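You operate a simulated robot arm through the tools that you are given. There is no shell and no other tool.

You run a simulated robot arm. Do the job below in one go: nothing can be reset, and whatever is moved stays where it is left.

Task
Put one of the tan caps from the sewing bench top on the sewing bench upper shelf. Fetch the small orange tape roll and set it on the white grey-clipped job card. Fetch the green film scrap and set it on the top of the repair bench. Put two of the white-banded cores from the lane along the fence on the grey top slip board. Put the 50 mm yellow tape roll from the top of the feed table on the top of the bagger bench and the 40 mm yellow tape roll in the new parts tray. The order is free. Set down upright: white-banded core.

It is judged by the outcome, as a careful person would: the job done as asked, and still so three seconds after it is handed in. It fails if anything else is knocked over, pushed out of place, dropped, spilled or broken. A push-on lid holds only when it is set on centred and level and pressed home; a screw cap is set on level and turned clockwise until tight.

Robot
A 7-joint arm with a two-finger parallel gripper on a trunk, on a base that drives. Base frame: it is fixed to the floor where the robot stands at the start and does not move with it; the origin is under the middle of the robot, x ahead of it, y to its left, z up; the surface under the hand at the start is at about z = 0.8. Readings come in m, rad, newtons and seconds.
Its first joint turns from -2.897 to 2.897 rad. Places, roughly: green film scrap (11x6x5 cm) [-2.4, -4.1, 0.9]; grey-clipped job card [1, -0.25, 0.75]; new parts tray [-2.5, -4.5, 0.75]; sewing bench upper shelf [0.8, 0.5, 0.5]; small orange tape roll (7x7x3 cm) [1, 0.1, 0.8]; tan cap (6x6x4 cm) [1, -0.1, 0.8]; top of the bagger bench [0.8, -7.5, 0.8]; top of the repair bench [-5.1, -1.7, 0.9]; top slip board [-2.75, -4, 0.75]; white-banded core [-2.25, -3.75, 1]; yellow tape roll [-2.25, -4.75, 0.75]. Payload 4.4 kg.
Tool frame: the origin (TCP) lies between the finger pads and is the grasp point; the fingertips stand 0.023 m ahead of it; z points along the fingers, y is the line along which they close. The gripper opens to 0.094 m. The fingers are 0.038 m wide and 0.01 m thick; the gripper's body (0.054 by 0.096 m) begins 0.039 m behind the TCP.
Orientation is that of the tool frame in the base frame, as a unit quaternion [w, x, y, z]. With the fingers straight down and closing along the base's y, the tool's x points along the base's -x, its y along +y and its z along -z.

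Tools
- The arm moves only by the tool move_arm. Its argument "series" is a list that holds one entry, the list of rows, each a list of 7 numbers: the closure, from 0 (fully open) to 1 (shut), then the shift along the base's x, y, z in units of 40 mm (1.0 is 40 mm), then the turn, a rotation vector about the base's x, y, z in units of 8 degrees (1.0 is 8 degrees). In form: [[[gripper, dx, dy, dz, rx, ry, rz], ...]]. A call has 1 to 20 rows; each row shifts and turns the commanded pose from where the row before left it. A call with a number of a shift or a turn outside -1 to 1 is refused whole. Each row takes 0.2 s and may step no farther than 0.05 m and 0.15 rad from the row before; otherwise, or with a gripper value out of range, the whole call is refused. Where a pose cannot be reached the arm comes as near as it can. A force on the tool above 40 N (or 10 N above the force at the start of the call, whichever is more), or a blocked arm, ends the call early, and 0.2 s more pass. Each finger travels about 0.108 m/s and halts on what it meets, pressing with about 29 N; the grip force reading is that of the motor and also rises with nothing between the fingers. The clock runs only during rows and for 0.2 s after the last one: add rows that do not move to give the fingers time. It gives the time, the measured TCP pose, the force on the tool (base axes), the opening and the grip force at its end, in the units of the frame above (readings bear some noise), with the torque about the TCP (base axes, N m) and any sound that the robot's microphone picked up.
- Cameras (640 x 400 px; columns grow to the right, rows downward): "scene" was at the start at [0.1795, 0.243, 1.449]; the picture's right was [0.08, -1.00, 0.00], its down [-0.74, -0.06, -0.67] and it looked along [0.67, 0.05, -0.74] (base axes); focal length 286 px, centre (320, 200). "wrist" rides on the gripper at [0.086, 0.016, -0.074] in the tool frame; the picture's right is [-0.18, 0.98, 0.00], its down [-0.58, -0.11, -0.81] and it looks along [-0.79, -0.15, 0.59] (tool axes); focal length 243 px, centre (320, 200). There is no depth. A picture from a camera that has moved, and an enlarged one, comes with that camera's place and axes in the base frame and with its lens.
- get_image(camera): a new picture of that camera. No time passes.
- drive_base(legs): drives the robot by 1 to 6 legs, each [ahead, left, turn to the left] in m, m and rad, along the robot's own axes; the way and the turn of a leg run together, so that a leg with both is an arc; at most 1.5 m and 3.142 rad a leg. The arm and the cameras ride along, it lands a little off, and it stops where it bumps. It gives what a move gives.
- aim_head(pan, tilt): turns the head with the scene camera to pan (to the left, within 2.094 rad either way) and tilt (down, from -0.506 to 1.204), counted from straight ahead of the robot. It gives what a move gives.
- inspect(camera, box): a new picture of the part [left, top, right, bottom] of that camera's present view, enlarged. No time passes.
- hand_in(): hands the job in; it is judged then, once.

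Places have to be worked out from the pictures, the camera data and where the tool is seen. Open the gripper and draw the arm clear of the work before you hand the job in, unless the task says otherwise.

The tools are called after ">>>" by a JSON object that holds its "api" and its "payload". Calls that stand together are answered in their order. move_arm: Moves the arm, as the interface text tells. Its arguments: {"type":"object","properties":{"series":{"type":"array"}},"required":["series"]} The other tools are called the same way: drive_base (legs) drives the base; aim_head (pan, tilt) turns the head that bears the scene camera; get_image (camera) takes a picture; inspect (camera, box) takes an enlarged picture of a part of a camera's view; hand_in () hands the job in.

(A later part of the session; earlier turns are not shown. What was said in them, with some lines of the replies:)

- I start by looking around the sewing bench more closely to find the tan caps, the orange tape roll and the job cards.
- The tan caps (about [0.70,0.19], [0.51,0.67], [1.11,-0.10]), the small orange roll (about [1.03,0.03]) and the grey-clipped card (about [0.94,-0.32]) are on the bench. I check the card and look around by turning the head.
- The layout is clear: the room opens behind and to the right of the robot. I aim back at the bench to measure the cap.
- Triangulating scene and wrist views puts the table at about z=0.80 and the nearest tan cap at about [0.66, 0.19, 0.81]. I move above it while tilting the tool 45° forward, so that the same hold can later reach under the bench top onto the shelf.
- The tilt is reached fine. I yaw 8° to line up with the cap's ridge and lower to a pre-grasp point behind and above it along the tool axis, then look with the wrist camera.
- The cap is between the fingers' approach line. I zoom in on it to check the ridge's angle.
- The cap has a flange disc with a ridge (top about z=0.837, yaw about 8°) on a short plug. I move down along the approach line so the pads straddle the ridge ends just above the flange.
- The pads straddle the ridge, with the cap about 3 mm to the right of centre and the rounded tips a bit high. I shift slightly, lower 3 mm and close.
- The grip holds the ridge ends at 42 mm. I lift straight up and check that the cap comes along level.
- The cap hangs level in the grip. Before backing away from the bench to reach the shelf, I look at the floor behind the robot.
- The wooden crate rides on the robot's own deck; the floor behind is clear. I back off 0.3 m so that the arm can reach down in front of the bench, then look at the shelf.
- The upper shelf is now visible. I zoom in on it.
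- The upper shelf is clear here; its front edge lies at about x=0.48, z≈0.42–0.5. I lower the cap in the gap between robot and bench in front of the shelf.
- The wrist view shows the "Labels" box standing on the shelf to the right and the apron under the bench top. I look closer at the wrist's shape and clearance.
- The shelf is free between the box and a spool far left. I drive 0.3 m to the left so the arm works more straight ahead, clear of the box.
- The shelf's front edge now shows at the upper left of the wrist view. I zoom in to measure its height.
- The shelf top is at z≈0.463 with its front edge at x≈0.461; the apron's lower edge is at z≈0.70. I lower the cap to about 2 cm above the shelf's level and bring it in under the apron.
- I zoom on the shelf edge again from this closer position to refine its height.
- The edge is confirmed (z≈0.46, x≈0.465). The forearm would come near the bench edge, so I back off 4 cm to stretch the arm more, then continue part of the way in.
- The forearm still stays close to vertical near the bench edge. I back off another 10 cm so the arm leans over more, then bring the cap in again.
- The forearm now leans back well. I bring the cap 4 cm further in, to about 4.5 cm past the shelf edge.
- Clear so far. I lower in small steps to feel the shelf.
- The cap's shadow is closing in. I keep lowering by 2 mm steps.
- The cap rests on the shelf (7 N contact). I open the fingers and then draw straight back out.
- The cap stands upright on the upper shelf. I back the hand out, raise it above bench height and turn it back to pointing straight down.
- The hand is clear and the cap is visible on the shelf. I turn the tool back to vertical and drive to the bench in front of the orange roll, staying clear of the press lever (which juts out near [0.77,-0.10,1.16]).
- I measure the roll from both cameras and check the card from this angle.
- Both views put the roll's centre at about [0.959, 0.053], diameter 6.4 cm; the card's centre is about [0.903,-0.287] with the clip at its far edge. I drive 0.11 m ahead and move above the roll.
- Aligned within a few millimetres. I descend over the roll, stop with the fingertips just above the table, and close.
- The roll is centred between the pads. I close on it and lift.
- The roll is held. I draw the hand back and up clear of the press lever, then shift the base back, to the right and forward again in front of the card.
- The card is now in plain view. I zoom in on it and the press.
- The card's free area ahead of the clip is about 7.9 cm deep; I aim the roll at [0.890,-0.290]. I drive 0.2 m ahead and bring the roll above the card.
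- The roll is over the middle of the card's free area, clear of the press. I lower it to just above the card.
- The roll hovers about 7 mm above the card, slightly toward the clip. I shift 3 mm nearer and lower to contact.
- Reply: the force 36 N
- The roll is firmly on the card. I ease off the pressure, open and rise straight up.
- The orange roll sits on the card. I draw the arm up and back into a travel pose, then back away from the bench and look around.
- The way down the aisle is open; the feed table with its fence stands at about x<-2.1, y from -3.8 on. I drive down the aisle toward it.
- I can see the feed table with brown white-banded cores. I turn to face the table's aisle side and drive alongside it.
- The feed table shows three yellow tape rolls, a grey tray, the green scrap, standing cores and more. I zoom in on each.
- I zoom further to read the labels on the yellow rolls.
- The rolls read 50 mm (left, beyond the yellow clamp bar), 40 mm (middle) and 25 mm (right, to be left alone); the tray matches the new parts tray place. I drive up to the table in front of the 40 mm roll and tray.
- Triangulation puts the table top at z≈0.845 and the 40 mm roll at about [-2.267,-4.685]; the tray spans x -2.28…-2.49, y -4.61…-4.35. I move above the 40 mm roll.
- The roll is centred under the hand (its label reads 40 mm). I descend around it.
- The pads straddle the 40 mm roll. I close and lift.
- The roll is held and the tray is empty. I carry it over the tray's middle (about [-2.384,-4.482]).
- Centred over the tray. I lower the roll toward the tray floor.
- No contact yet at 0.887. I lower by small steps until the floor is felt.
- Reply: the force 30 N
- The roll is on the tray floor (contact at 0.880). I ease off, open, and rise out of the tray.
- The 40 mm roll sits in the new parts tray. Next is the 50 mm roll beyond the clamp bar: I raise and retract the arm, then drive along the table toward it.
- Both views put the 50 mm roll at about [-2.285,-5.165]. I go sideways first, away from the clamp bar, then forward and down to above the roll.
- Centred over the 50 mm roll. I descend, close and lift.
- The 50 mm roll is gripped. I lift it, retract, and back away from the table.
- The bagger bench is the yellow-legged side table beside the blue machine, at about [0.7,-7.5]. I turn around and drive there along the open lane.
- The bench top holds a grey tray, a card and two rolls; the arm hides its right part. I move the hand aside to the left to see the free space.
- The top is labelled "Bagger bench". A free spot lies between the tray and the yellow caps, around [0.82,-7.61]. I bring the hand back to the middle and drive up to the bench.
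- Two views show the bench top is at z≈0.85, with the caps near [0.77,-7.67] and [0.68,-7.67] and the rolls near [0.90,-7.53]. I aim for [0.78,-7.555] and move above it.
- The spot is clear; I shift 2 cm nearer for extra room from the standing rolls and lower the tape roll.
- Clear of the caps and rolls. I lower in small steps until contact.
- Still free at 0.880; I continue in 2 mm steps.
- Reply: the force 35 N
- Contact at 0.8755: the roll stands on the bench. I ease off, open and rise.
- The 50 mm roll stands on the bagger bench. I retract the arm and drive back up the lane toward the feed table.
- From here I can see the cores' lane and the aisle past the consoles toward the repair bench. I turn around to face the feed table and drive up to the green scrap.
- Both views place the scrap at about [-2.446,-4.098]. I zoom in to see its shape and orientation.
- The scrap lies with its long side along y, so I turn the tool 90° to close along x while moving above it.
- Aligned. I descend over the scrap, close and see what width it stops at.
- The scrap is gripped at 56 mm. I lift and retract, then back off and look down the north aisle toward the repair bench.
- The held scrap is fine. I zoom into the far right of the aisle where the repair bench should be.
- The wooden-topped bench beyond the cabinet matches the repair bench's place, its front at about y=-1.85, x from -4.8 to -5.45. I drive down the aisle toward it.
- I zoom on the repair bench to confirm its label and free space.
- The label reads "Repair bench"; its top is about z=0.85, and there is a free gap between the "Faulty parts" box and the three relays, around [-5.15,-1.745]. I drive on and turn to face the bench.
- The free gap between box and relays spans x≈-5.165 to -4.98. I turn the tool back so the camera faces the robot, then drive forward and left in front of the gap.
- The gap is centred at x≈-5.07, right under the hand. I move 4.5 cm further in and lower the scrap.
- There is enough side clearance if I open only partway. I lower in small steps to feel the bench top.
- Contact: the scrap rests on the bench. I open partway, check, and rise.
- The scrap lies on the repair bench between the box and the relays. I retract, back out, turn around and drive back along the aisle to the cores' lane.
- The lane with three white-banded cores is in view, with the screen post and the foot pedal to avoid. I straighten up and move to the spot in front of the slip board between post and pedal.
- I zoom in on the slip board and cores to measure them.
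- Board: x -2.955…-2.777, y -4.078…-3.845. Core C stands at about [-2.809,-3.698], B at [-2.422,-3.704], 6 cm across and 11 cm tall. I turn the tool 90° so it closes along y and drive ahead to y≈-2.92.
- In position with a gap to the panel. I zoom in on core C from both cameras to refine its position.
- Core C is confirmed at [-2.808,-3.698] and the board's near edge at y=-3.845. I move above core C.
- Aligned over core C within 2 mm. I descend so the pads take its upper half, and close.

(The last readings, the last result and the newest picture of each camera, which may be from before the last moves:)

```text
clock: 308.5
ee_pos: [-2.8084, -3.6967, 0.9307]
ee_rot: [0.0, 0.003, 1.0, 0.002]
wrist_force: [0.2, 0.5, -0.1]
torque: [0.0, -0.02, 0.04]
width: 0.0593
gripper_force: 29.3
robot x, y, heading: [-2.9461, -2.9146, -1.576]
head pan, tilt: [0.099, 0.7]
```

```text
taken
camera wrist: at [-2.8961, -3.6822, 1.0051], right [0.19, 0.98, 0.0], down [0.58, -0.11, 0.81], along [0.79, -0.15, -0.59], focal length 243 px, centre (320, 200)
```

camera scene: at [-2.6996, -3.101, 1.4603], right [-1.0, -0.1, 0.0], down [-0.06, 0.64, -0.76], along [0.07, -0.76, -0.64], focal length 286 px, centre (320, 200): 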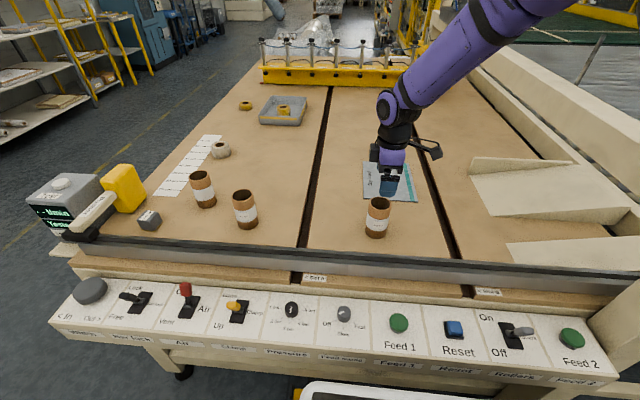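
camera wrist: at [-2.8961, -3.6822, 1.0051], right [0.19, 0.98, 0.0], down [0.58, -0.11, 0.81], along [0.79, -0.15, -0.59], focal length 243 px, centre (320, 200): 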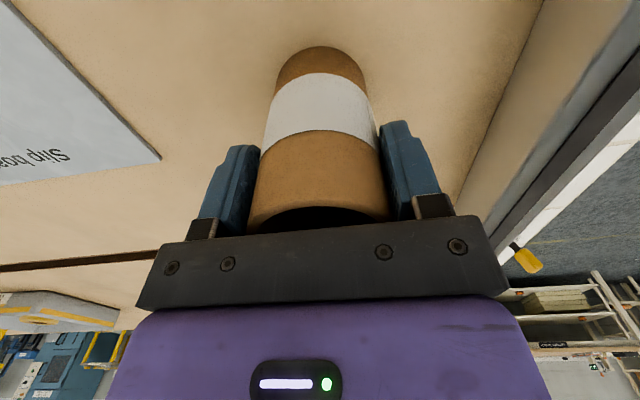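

Core C is held (59 mm). I lift it 7 cm and carry it toward the board position [-2.824,-3.89].

>>> {"api": "move_arm", "payload": {"series": [[[1, 0, 0, 0.3, 0, 0, 0], [1, 0, 0, 0.7, 0, 0, 0], [1, 0, 0, 0.75, 0, 0, 0], [1, 0, -0.5, 0, 0, 0, 0], [1, -0.1, -0.9, 0, 0, 0, 0], [1, -0.1, -0.9, 0, 0, 0, 0], [1, -0.1, -0.9, 0, 0, 0, 0], [1, -0.1, -0.9, 0, 0, 0, 0], [1, 0, -0.72, 0, 0, 0, 0], [1, 0, 0, 0, 0, 0, 0], [1, 0, 0, 0, 0, 0, 0]]]}}

>>> {"api": "get_image", "payload": {"camera": "wrist"}}

>>> {"api": "get_image", "payload": {"camera": "scene"}}

```text
clock: 310.9
ee_pos: [-2.826, -3.8891, 1.0006]
ee_rot: [0.0, 0.002, 1.0, 0.002]
wrist_force: [0.5, -0.8, -1.3]
torque: [-0.02, 0.02, -0.02]
width: 0.059
gripper_force: 28.9
robot x, y, heading: [-2.9448, -2.9204, -1.576]
head pan, tilt: [0.099, 0.7]
```

```text
taken
camera wrist: at [-2.9123, -3.8754, 1.0749], right [0.19, 0.98, 0.0], down [0.58, -0.11, 0.81], along [0.79, -0.15, -0.59], focal length 243 px, centre (320, 200)
```

wrist: 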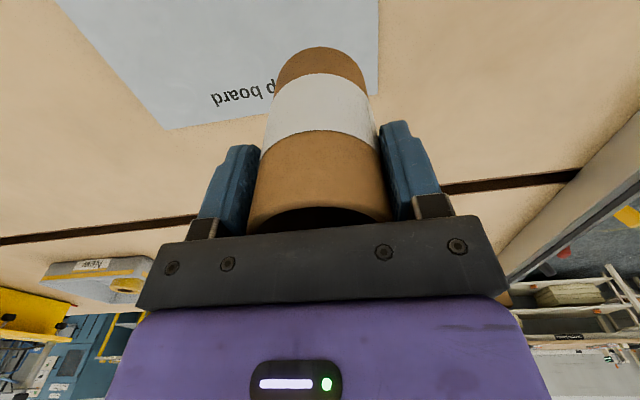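

```text
taken
camera scene: at [-2.6996, -3.1012, 1.4603], right [-1.0, -0.1, 0.0], down [-0.06, 0.64, -0.76], along [0.07, -0.76, -0.64], focal length 286 px, centre (320, 200)
```

scene: 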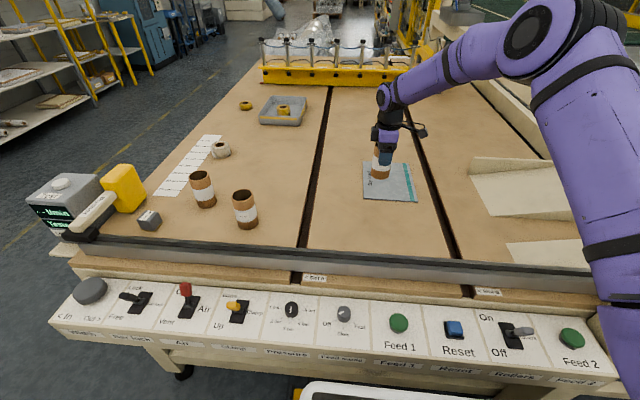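

The pose over the board is reached and the margins are good. I lower the core toward the board.

>>> {"api": "move_arm", "payload": {"series": [[[1, 0, 0, -0.7, 0, 0, 0], [1, 0, 0, -0.5, 0, 0, 0], [1, 0, 0, -0.2, 0, 0, 0], [1, 0, 0, -0.08, 0, 0, 0], [1, 0, 0, -0.05, 0, 0, 0], [1, 0, 0, 0, 0, 0, 0]]]}}

```text
clock: 312.3
ee_pos: [-2.8248, -3.8904, 0.9393]
ee_rot: [0.001, 0.002, 1.0, 0.001]
wrist_force: [0.4, 0.0, -0.4]
torque: [-0.01, 0.01, 0.0]
width: 0.0593
gripper_force: 29.0
robot x, y, heading: [-2.9443, -2.9173, -1.574]
head pan, tilt: [0.099, 0.7]
```

>>> {"api": "move_arm", "payload": {"series": [[[1, 0, 0, -0.05, 0, 0, 0], [1, 0, 0, -0.04, 0, 0, 0], [1, 0, 0, -0.03, 0, 0, 0], [1, 0, 0, -0.03, 0, 0, 0], [1, 0, 0, 0, 0, 0, 0]]]}}

```text
clock: 313.5
ee_pos: [-2.8247, -3.8916, 0.9353]
ee_rot: [-0.001, 0.003, 1.0, 0.001]
wrist_force: [-1.1, 2.9, 15.9]
torque: [0.04, 0.11, -0.01]
width: 0.0594
gripper_force: 29.0
robot x, y, heading: [-2.9416, -2.9173, -1.57]
head pan, tilt: [0.099, 0.7]
```

The core touches the board (16 N). I ease off slightly, open and rise straight up.

>>> {"api": "move_arm", "payload": {"series": [[[1, 0, 0, 0.02, 0, 0, 0], [0.7, 0, 0, 0, 0, 0, 0], [0.4, 0, 0, 0, 0, 0, 0], [0.1, 0, 0, 0, 0, 0, 0], [0, 0, 0, 0, 0, 0, 0], [0, 0, 0, 0.3, 0, 0, 0], [0, 0, 0, 0.8, 0, 0, 0], [0, 0, 0, 1, 0, 0, 0], [0, 0, 0, 1, 0, 0, 0], [0, 0, 0, 0.5, 0, 0, 0], [0, 0, 0, 0, 0, 0, 0]]]}}

>>> {"api": "get_image", "payload": {"camera": "wrist"}}

>>> {"api": "get_image", "payload": {"camera": "scene"}}

```text
clock: 315.9
ee_pos: [-2.8266, -3.8914, 1.0779]
ee_rot: [-0.001, 0.003, 1.0, 0.002]
wrist_force: [-0.3, 0.6, -0.3]
torque: [-0.01, 0.0, -0.02]
width: 0.0937
gripper_force: 0.0
robot x, y, heading: [-2.9423, -2.919, -1.568]
head pan, tilt: [0.099, 0.7]
```

```text
taken
camera wrist: at [-2.9127, -3.8755, 1.1531], right [0.19, 0.98, 0.0], down [0.58, -0.11, 0.81], along [0.79, -0.15, -0.59], focal length 243 px, centre (320, 200)
```

wrist: 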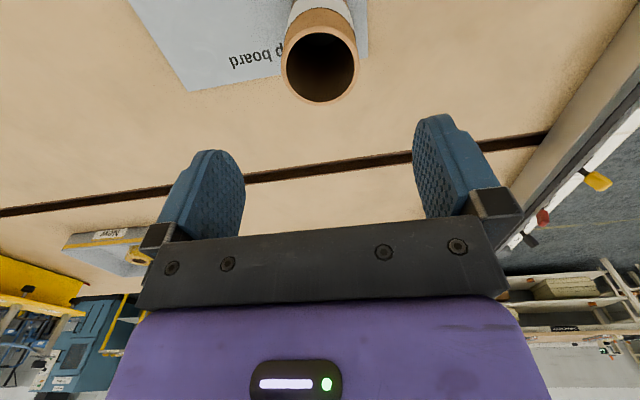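

```text
taken
camera scene: at [-2.6995, -3.1012, 1.4603], right [-1.0, -0.1, 0.0], down [-0.06, 0.64, -0.76], along [0.07, -0.76, -0.64], focal length 286 px, centre (320, 200)
```

scene: 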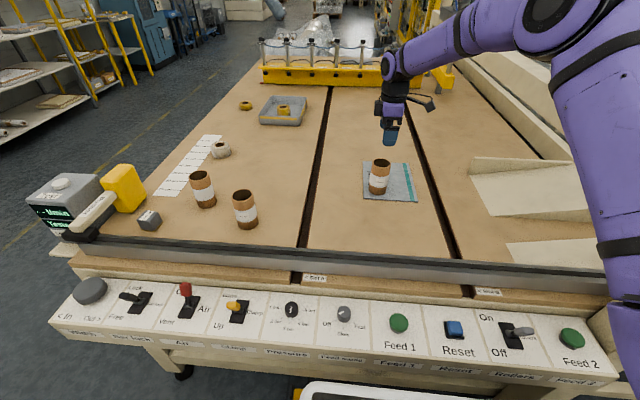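

Core C stands upright on the board. I refine core B's position from this viewpoint.

>>> {"api": "inspect", "payload": {"camera": "scene", "box": [180, 150, 290, 250]}}

>>> {"api": "inspect", "payload": {"camera": "scene", "box": [340, 130, 440, 220]}}

```text
4.00 times, centred on (235, 200) of scene
camera zoom: at [-2.6995, -3.1012, 1.4603], right [-1.0, -0.1, 0.0], down [-0.06, 0.64, -0.76], along [0.07, -0.76, -0.64], focal length 1143 px, centre (660, 200)
```

zoom: 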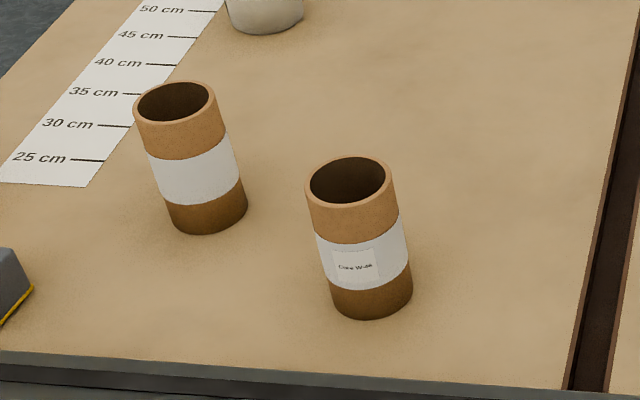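

```text
4.44 times, centred on (390, 175) of scene
camera zoom: at [-2.6995, -3.1012, 1.4603], right [-1.0, -0.1, 0.0], down [-0.06, 0.64, -0.76], along [0.07, -0.76, -0.64], focal length 1270 px, centre (9, 311)
```

zoom: 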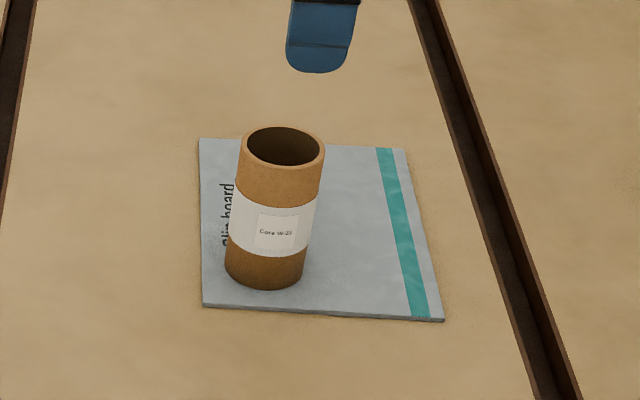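

Core B is at about [-2.4245,-3.699]. I move above it, keeping above the other core's height.

>>> {"api": "move_arm", "payload": {"series": [[[0, 0.914, 0.437, 0, 0, 0, 0], [0, 0.914, 0.437, 0, 0, 0, 0], [0, 0.914, 0.437, 0, 0, 0, 0], [0, 0.914, 0.437, 0, 0, 0, 0], [0, 0.914, 0.437, 0, 0, 0, 0], [0, 0.914, 0.437, 0, 0, 0, 0], [0, 0.914, 0.437, 0, 0, 0, 0], [0, 0.914, 0.437, 0, 0, 0, 0], [0, 0.914, 0.437, -0.1, 0, 0, 0], [0, 0.914, 0.437, -0.2, 0, 0, 0], [0, 0.914, 0.437, -0.2, 0, 0, 0], [0, 0, 0, 0, 0, 0, 0]]]}}

>>> {"api": "get_image", "payload": {"camera": "wrist"}}

>>> {"api": "get_image", "payload": {"camera": "scene"}}

```text
clock: 318.5
ee_pos: [-2.422, -3.6979, 1.0585]
ee_rot: [0.0, 0.002, 1.0, 0.002]
wrist_force: [0.0, 0.6, -0.3]
torque: [0.0, -0.01, -0.01]
width: 0.0942
gripper_force: 0.1
robot x, y, heading: [-2.9432, -2.9165, -1.571]
head pan, tilt: [0.099, 0.7]
```

```text
taken
camera wrist: at [-2.5089, -3.6826, 1.1325], right [0.19, 0.98, 0.0], down [0.58, -0.11, 0.81], along [0.79, -0.15, -0.59], focal length 243 px, centre (320, 200)
```

wrist: 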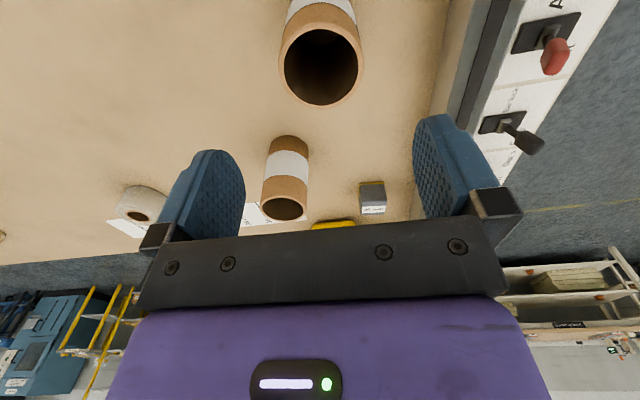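

```text
taken
camera scene: at [-2.6994, -3.101, 1.4603], right [-1.0, -0.1, 0.0], down [-0.06, 0.64, -0.76], along [0.07, -0.76, -0.64], focal length 286 px, centre (320, 200)
```

scene: 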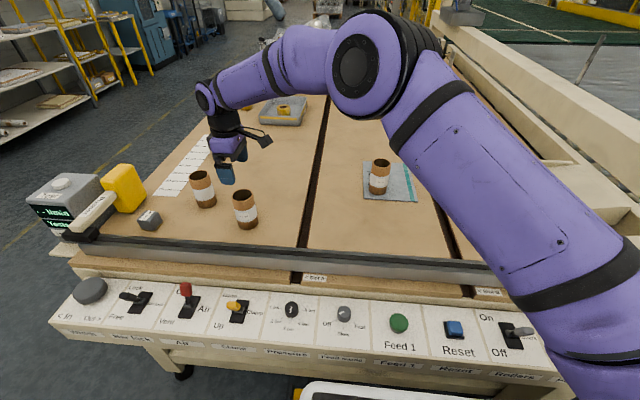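

The core is about 4 mm nearer the camera side; I correct, descend and close.

>>> {"api": "move_arm", "payload": {"series": [[[0, -0.1, 0, -0.9, 0, 0, 0], [0, 0, 0, -0.9, 0, 0, 0], [0, 0, 0, -0.9, 0, 0, 0], [0, 0, 0, -0.5, 0, 0, 0], [0, 0, 0, 0, 0, 0, 0], [0.3, 0, 0, 0, 0, 0, 0], [0.6, 0, 0, 0, 0, 0, 0], [1, 0, 0, 0, 0, 0, 0], [1, 0, 0, 0, 0, 0, 0], [1, 0, 0, 0, 0, 0, 0]]]}}

>>> {"api": "get_image", "payload": {"camera": "wrist"}}

```text
clock: 320.7
ee_pos: [-2.4264, -3.699, 0.9299]
ee_rot: [0.0, 0.002, 1.0, 0.002]
wrist_force: [-1.1, -0.1, 0.6]
torque: [0.01, 0.02, -0.02]
width: 0.0583
gripper_force: 29.4
robot x, y, heading: [-2.9459, -2.9179, -1.582]
head pan, tilt: [0.099, 0.7]
```

```text
taken
camera wrist: at [-2.5137, -3.684, 1.0045], right [0.19, 0.98, 0.0], down [0.58, -0.11, 0.81], along [0.79, -0.15, -0.59], focal length 243 px, centre (320, 200)
```

wrist: 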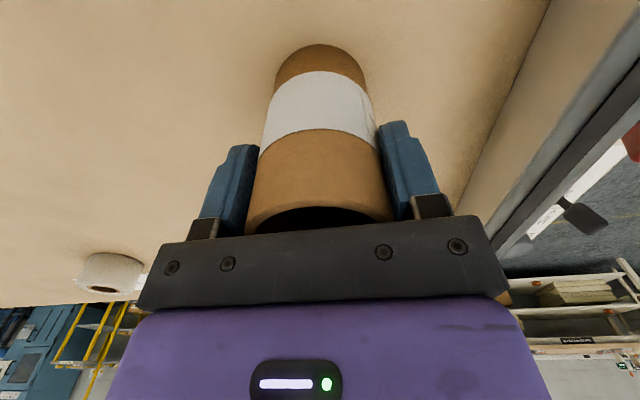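

Held (58 mm). I lift it, carry it along the fence side, then inward beside the first core to [-2.912,-3.891].

>>> {"api": "move_arm", "payload": {"series": [[[1, 0, 0, 0.3, 0, 0, 0], [1, 0, 0, 0.8, 0, 0, 0], [1, 0, 0, 1, 0, 0, 0], [1, -0.4, 0, 0.6, 0, 0, 0], [1, -0.95, 0, 0, 0, 0, 0], [1, -0.95, 0, 0, 0, 0, 0], [1, -0.95, 0, 0, 0, 0, 0], [1, -0.95, 0, 0, 0, 0, 0], [1, -0.95, 0, 0, 0, 0, 0], [1, -0.95, 0, 0, 0, 0, 0], [1, -0.95, 0, 0, 0, 0, 0], [1, -0.95, 0, 0, 0, 0, 0], [1, -0.95, 0, 0, 0, 0, 0], [1, -0.95, 0, 0, 0, 0, 0], [1, -0.95, 0, 0, 0, 0, 0], [1, -0.95, 0, 0, 0, 0, 0], [1, -0.34, 0, 0, 0, 0, 0], [1, 0, 0, 0, 0, 0, 0]]]}}

>>> {"api": "get_image", "payload": {"camera": "wrist"}}

>>> {"api": "get_image", "payload": {"camera": "scene"}}

```text
clock: 324.5
ee_pos: [-2.9123, -3.6985, 1.0379]
ee_rot: [0.0, 0.003, 1.0, 0.003]
wrist_force: [0.2, -1.0, 0.0]
torque: [-0.01, -0.03, 0.01]
width: 0.0581
gripper_force: 28.7
robot x, y, heading: [-2.9407, -2.9156, -1.576]
head pan, tilt: [0.099, 0.7]
```

```text
taken
camera wrist: at [-3.0002, -3.6824, 1.1133], right [0.19, 0.98, 0.0], down [0.58, -0.11, 0.81], along [0.79, -0.15, -0.59], focal length 243 px, centre (320, 200)
```

wrist: 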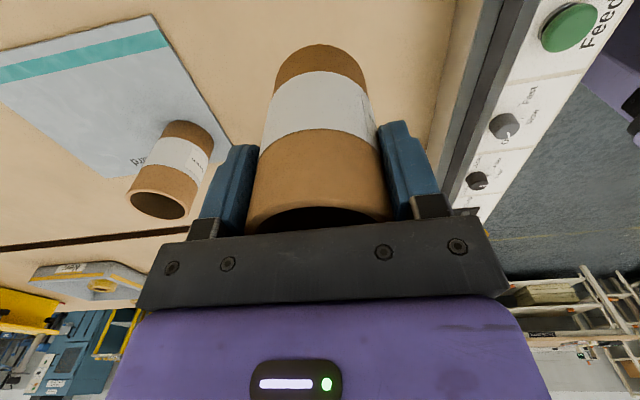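

```text
taken
camera scene: at [-2.6996, -3.1012, 1.4603], right [-1.0, -0.09, 0.0], down [-0.06, 0.64, -0.76], along [0.07, -0.76, -0.64], focal length 286 px, centre (320, 200)
```

scene: 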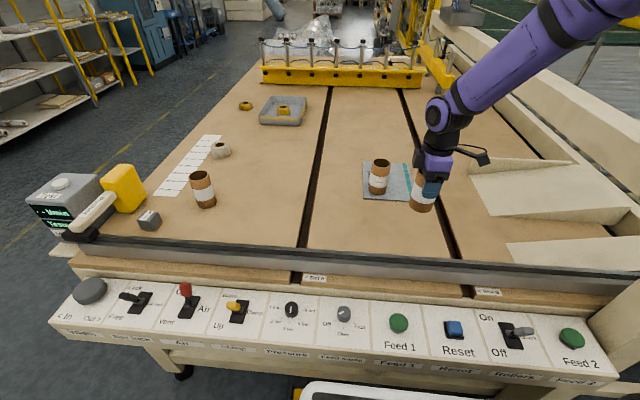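

The path beside the first core is clear. I move the held core in over the board.

>>> {"api": "move_arm", "payload": {"series": [[[1, 0.05, -0.8, 0, 0, 0, 0], [1, 0, -0.8, 0, 0, 0, 0], [1, 0, -0.8, 0, 0, 0, 0], [1, 0, -0.8, 0, 0, 0, 0], [1, 0, -0.8, 0, 0, 0, 0], [1, 0, -0.8, 0, 0, 0, 0], [1, 0, 0, 0, 0, 0, 0], [1, 0, 0, 0, 0, 0, 0]]]}}

>>> {"api": "get_image", "payload": {"camera": "wrist"}}

>>> {"api": "inspect", "payload": {"camera": "scene", "box": [340, 110, 460, 220]}}

```text
clock: 326.3
ee_pos: [-2.9108, -3.891, 1.0373]
ee_rot: [0.001, 0.003, 1.0, 0.001]
wrist_force: [-0.8, -0.2, -0.7]
torque: [0.01, 0.01, -0.02]
width: 0.0583
gripper_force: 29.1
robot x, y, heading: [-2.9431, -2.9154, -1.573]
head pan, tilt: [0.099, 0.7]
```

```text
taken
camera wrist: at [-2.9981, -3.8752, 1.1124], right [0.19, 0.98, 0.0], down [0.58, -0.11, 0.81], along [0.79, -0.15, -0.59], focal length 243 px, centre (320, 200)
```

wrist: 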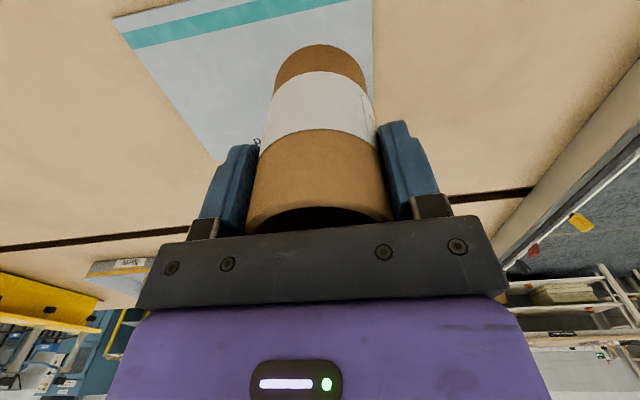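

```text
3.64 times, centred on (400, 165) of scene
camera zoom: at [-2.6996, -3.1012, 1.4603], right [-1.0, -0.1, 0.0], down [-0.06, 0.64, -0.76], along [0.07, -0.76, -0.64], focal length 1039 px, centre (29, 327)
```

zoom: 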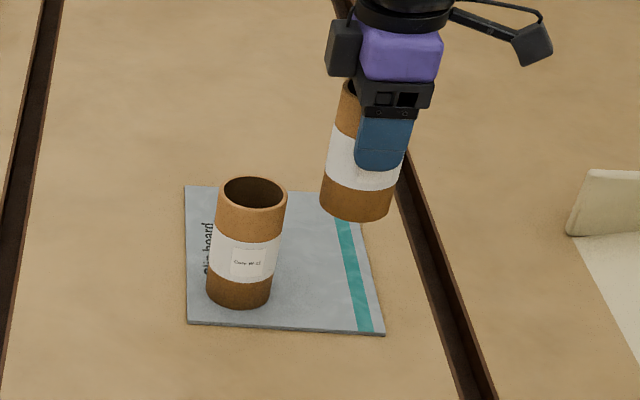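

All clear. I lower beside the first core.

>>> {"api": "move_arm", "payload": {"series": [[[1, 0, 0, -0.8, 0, 0, 0], [1, 0, 0, -0.8, 0, 0, 0], [1, 0, 0, -0.5, 0, 0, 0], [1, 0, 0, -0.2, 0, 0, 0], [1, 0, 0, -0.08, 0, 0, 0], [1, 0, 0, -0.05, 0, 0, 0], [1, 0, 0, 0, 0, 0, 0]]]}}

>>> {"api": "inspect", "payload": {"camera": "scene", "box": [340, 110, 460, 220]}}

```text
clock: 327.9
ee_pos: [-2.9103, -3.8901, 0.9405]
ee_rot: [0.0, 0.003, 1.0, 0.002]
wrist_force: [-0.1, -0.2, -0.4]
torque: [0.02, -0.02, 0.01]
width: 0.0579
gripper_force: 29.0
robot x, y, heading: [-2.942, -2.9155, -1.574]
head pan, tilt: [0.099, 0.7]
```

```text
3.64 times, centred on (400, 165) of scene
camera zoom: at [-2.6996, -3.1012, 1.4603], right [-1.0, -0.1, 0.0], down [-0.06, 0.64, -0.76], along [0.07, -0.76, -0.64], focal length 1039 px, centre (29, 327)
```

zoom: 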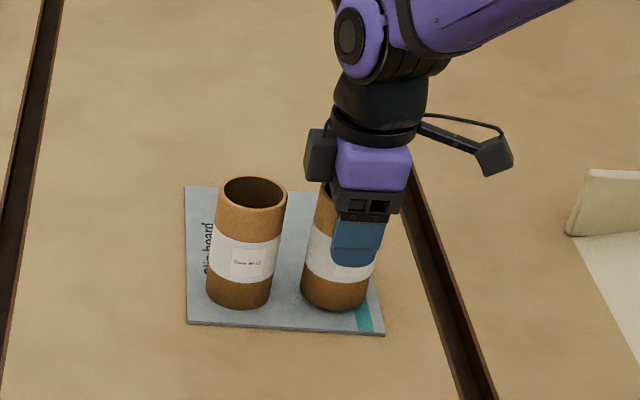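

Both cores line up well on the board. I lower the last few millimetres to contact.

>>> {"api": "move_arm", "payload": {"series": [[[1, 0, 0, -0.06, 0, 0, 0], [1, 0, 0, -0.04, 0, 0, 0], [1, 0, 0, -0.03, 0, 0, 0], [1, 0, 0, -0.03, 0, 0, 0], [1, 0, 0, 0, 0, 0, 0]]]}}

```text
clock: 329.1
ee_pos: [-2.9102, -3.8905, 0.9342]
ee_rot: [0.001, 0.003, 1.0, 0.002]
wrist_force: [0.4, 0.2, -0.6]
torque: [0.0, -0.02, 0.01]
width: 0.0583
gripper_force: 29.4
robot x, y, heading: [-2.9443, -2.9173, -1.574]
head pan, tilt: [0.099, 0.7]
```

>>> {"api": "move_arm", "payload": {"series": [[[1, 0, 0, -0.03, 0, 0, 0], [1, 0, 0, -0.03, 0, 0, 0], [1, 0, 0, 0, 0, 0, 0]]]}}

```text
clock: 329.9
ee_pos: [-2.9107, -3.8908, 0.9339]
ee_rot: [0.0, 0.002, 1.0, 0.0]
wrist_force: [-2.4, 3.1, 17.3]
torque: [0.1, -0.11, -0.09]
width: 0.058
gripper_force: 29.2
robot x, y, heading: [-2.9461, -2.9124, -1.573]
head pan, tilt: [0.099, 0.7]
```

Contact (17 N). I ease off, open and rise straight up.

>>> {"api": "move_arm", "payload": {"series": [[[1, 0, 0, 0.03, 0, 0, 0], [0.7, 0, 0, 0, 0, 0, 0], [0.4, 0, 0, 0, 0, 0, 0], [0.1, 0, 0, 0, 0, 0, 0], [0, 0, 0, 0, 0, 0, 0], [0, 0, 0, 0.3, 0, 0, 0], [0, 0, 0, 0.8, 0, 0, 0], [0, 0, 0, 1, 0, 0, 0], [0, 0, 0, 1, 0, 0, 0], [0, 0, 0, 1, 0, 0, 0], [0, 0, 0, 0, 0, 0, 0]]]}}

>>> {"api": "get_image", "payload": {"camera": "scene"}}

>>> {"api": "inspect", "payload": {"camera": "scene", "box": [340, 110, 460, 220]}}

>>> {"api": "get_image", "payload": {"camera": "wrist"}}

```text
clock: 332.3
ee_pos: [-2.9108, -3.8917, 1.098]
ee_rot: [0.0, 0.002, 1.0, 0.003]
wrist_force: [0.1, -0.3, 1.0]
torque: [0.0, 0.01, -0.01]
width: 0.094
gripper_force: 0.0
robot x, y, heading: [-2.9435, -2.9201, -1.578]
head pan, tilt: [0.099, 0.7]
```

```text
taken
camera scene: at [-2.6996, -3.1012, 1.4603], right [-1.0, -0.1, 0.0], down [-0.06, 0.64, -0.76], along [0.07, -0.76, -0.64], focal length 286 px, centre (320, 200)
```

scene: 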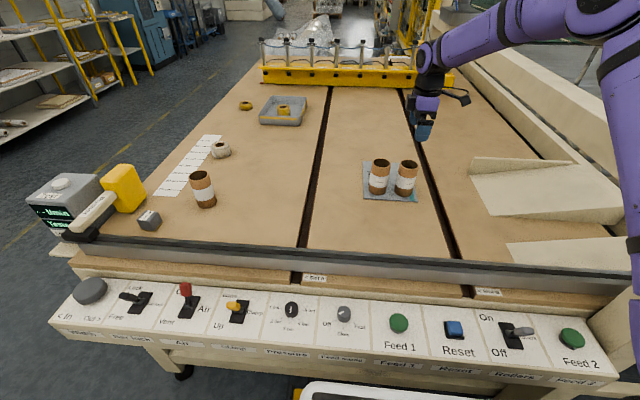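

```text
3.64 times, centred on (400, 165) of scene
camera zoom: at [-2.6996, -3.1012, 1.4603], right [-1.0, -0.1, 0.0], down [-0.06, 0.64, -0.76], along [0.07, -0.76, -0.64], focal length 1039 px, centre (29, 327)
```

zoom: 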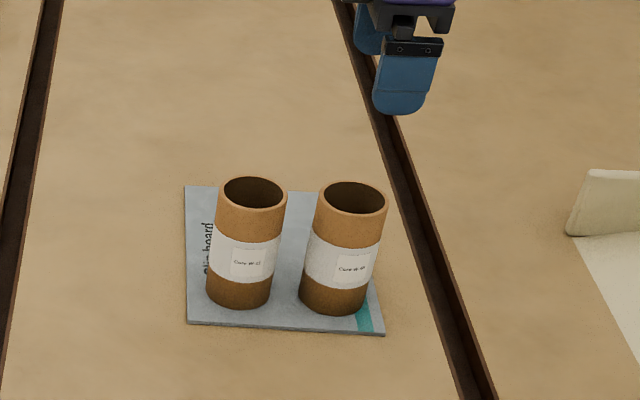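

```text
taken
camera wrist: at [-2.9976, -3.8756, 1.1725], right [0.19, 0.98, 0.0], down [0.58, -0.11, 0.81], along [0.79, -0.15, -0.59], focal length 243 px, centre (320, 200)
```

wrist: 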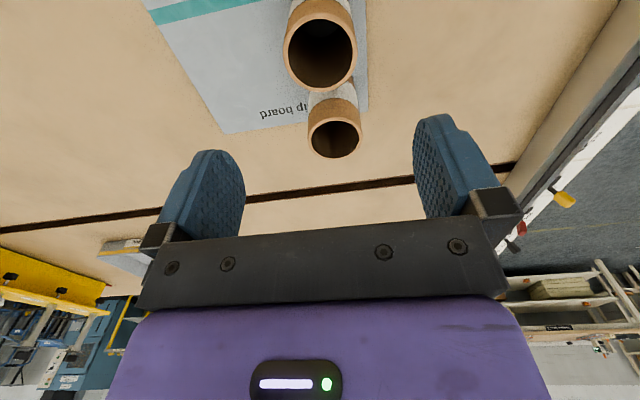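

Both cores stand upright on the slip board. I raise and draw the arm back, back the base off from the table and take a last look before handing in.

>>> {"api": "move_arm", "payload": {"series": [[[0, 0, 0, 0.8, 0, 0, 0], [0, 0, 0.6, 0.4, 0, 0, 0], [0, 0, 1, 0, 0, 0, 0], [0, 0, 1, 0, 0, 0, 0], [0, 0, 1, 0, 0, 0, 0], [0, 0, 1, 0, 0, 0, 0], [0, 0, 1, 0, 0, 0, 0], [0, 0, 1, 0, 0, 0, 0], [0, 0, 1, 0, 0, 0, 0], [0, 0, 1, 0, 0, 0, 0], [0, 0, 0.6, 0, 0, 0, 0], [0, 0, 0, 0, 0, 0, 0]]]}}

>>> {"api": "drive_base", "payload": {"legs": [[-0.3, 0, 0]]}}

>>> {"api": "get_image", "payload": {"camera": "scene"}}

>>> {"api": "inspect", "payload": {"camera": "scene", "box": [220, 60, 460, 200]}}

```text
clock: 334.9
ee_pos: [-2.9098, -3.5223, 1.1455]
ee_rot: [0.0, 0.002, 1.0, 0.002]
wrist_force: [0.4, -0.1, -0.2]
torque: [0.01, -0.02, -0.01]
width: 0.0941
gripper_force: 0.1
robot x, y, heading: [-2.9436, -2.9198, -1.574]
head pan, tilt: [0.099, 0.7]
```

```text
clock: 337.0
ee_pos: [-2.9066, -3.2201, 1.1449]
ee_rot: [-0.001, 0.001, 1.0, 0.002]
wrist_force: [0.1, -0.3, 0.8]
torque: [0.03, 0.01, 0.03]
width: 0.0941
gripper_force: 0.1
robot x, y, heading: [-2.9454, -2.6181, -1.571]
head pan, tilt: [0.099, 0.7]
```

```text
taken
camera scene: at [-2.6981, -2.7989, 1.4603], right [-0.99, -0.1, 0.0], down [-0.06, 0.64, -0.76], along [0.08, -0.76, -0.64], focal length 286 px, centre (320, 200)
```

scene: 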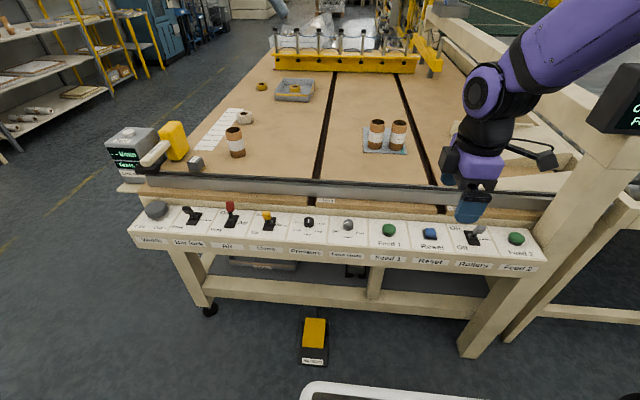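

```text
2.67 times, centred on (340, 130) of scene
camera zoom: at [-2.6981, -2.7989, 1.4603], right [-0.99, -0.1, 0.0], down [-0.06, 0.64, -0.76], along [0.08, -0.76, -0.64], focal length 762 px, centre (267, 387)
```

zoom: 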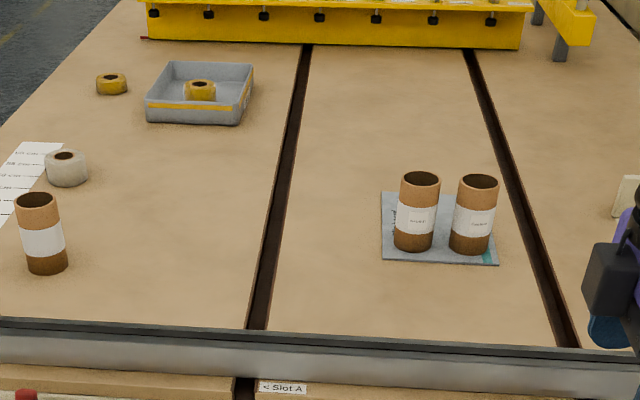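

Everything is in place: both cores stand on the slip board, the 40 mm roll is in the tray, the gripper is open and the arm is clear. I hand the job in.

>>> {"api": "hand_in", "payload": {}}

```text
The job is handed in.
```

I did all six placements and handed the job in with the gripper open and the arm drawn clear. The hand-in gave no verdict, so I don't yet know the result.

| Item | Where it is now |
|---|---|
| Tan cap | Upright on the sewing bench upper shelf, about 4–5 cm in from the front edge |
| Small orange tape roll | On the white grey-clipped job card, just in front of the clip |
| Green film scrap | On top of the repair bench, between the "Faulty parts" box and the three relays |
| White-banded cores (two) | Standing upright, side by side on the grey slip board, about 1 cm in from the board's edges |
| 50 mm yellow tape roll | On top of the bagger bench, behind the "Worn" tray |
| 40 mm yellow tape roll | In the new parts tray |

I checked each item with the cameras after letting go of it, and I saw nothing knocked over or pushed out of place. In a last look before handing in, the two cores and the 40 mm roll were still in place. I did not go back to re-check the other four items. The 25 mm yellow roll and the third core stayed where they were.
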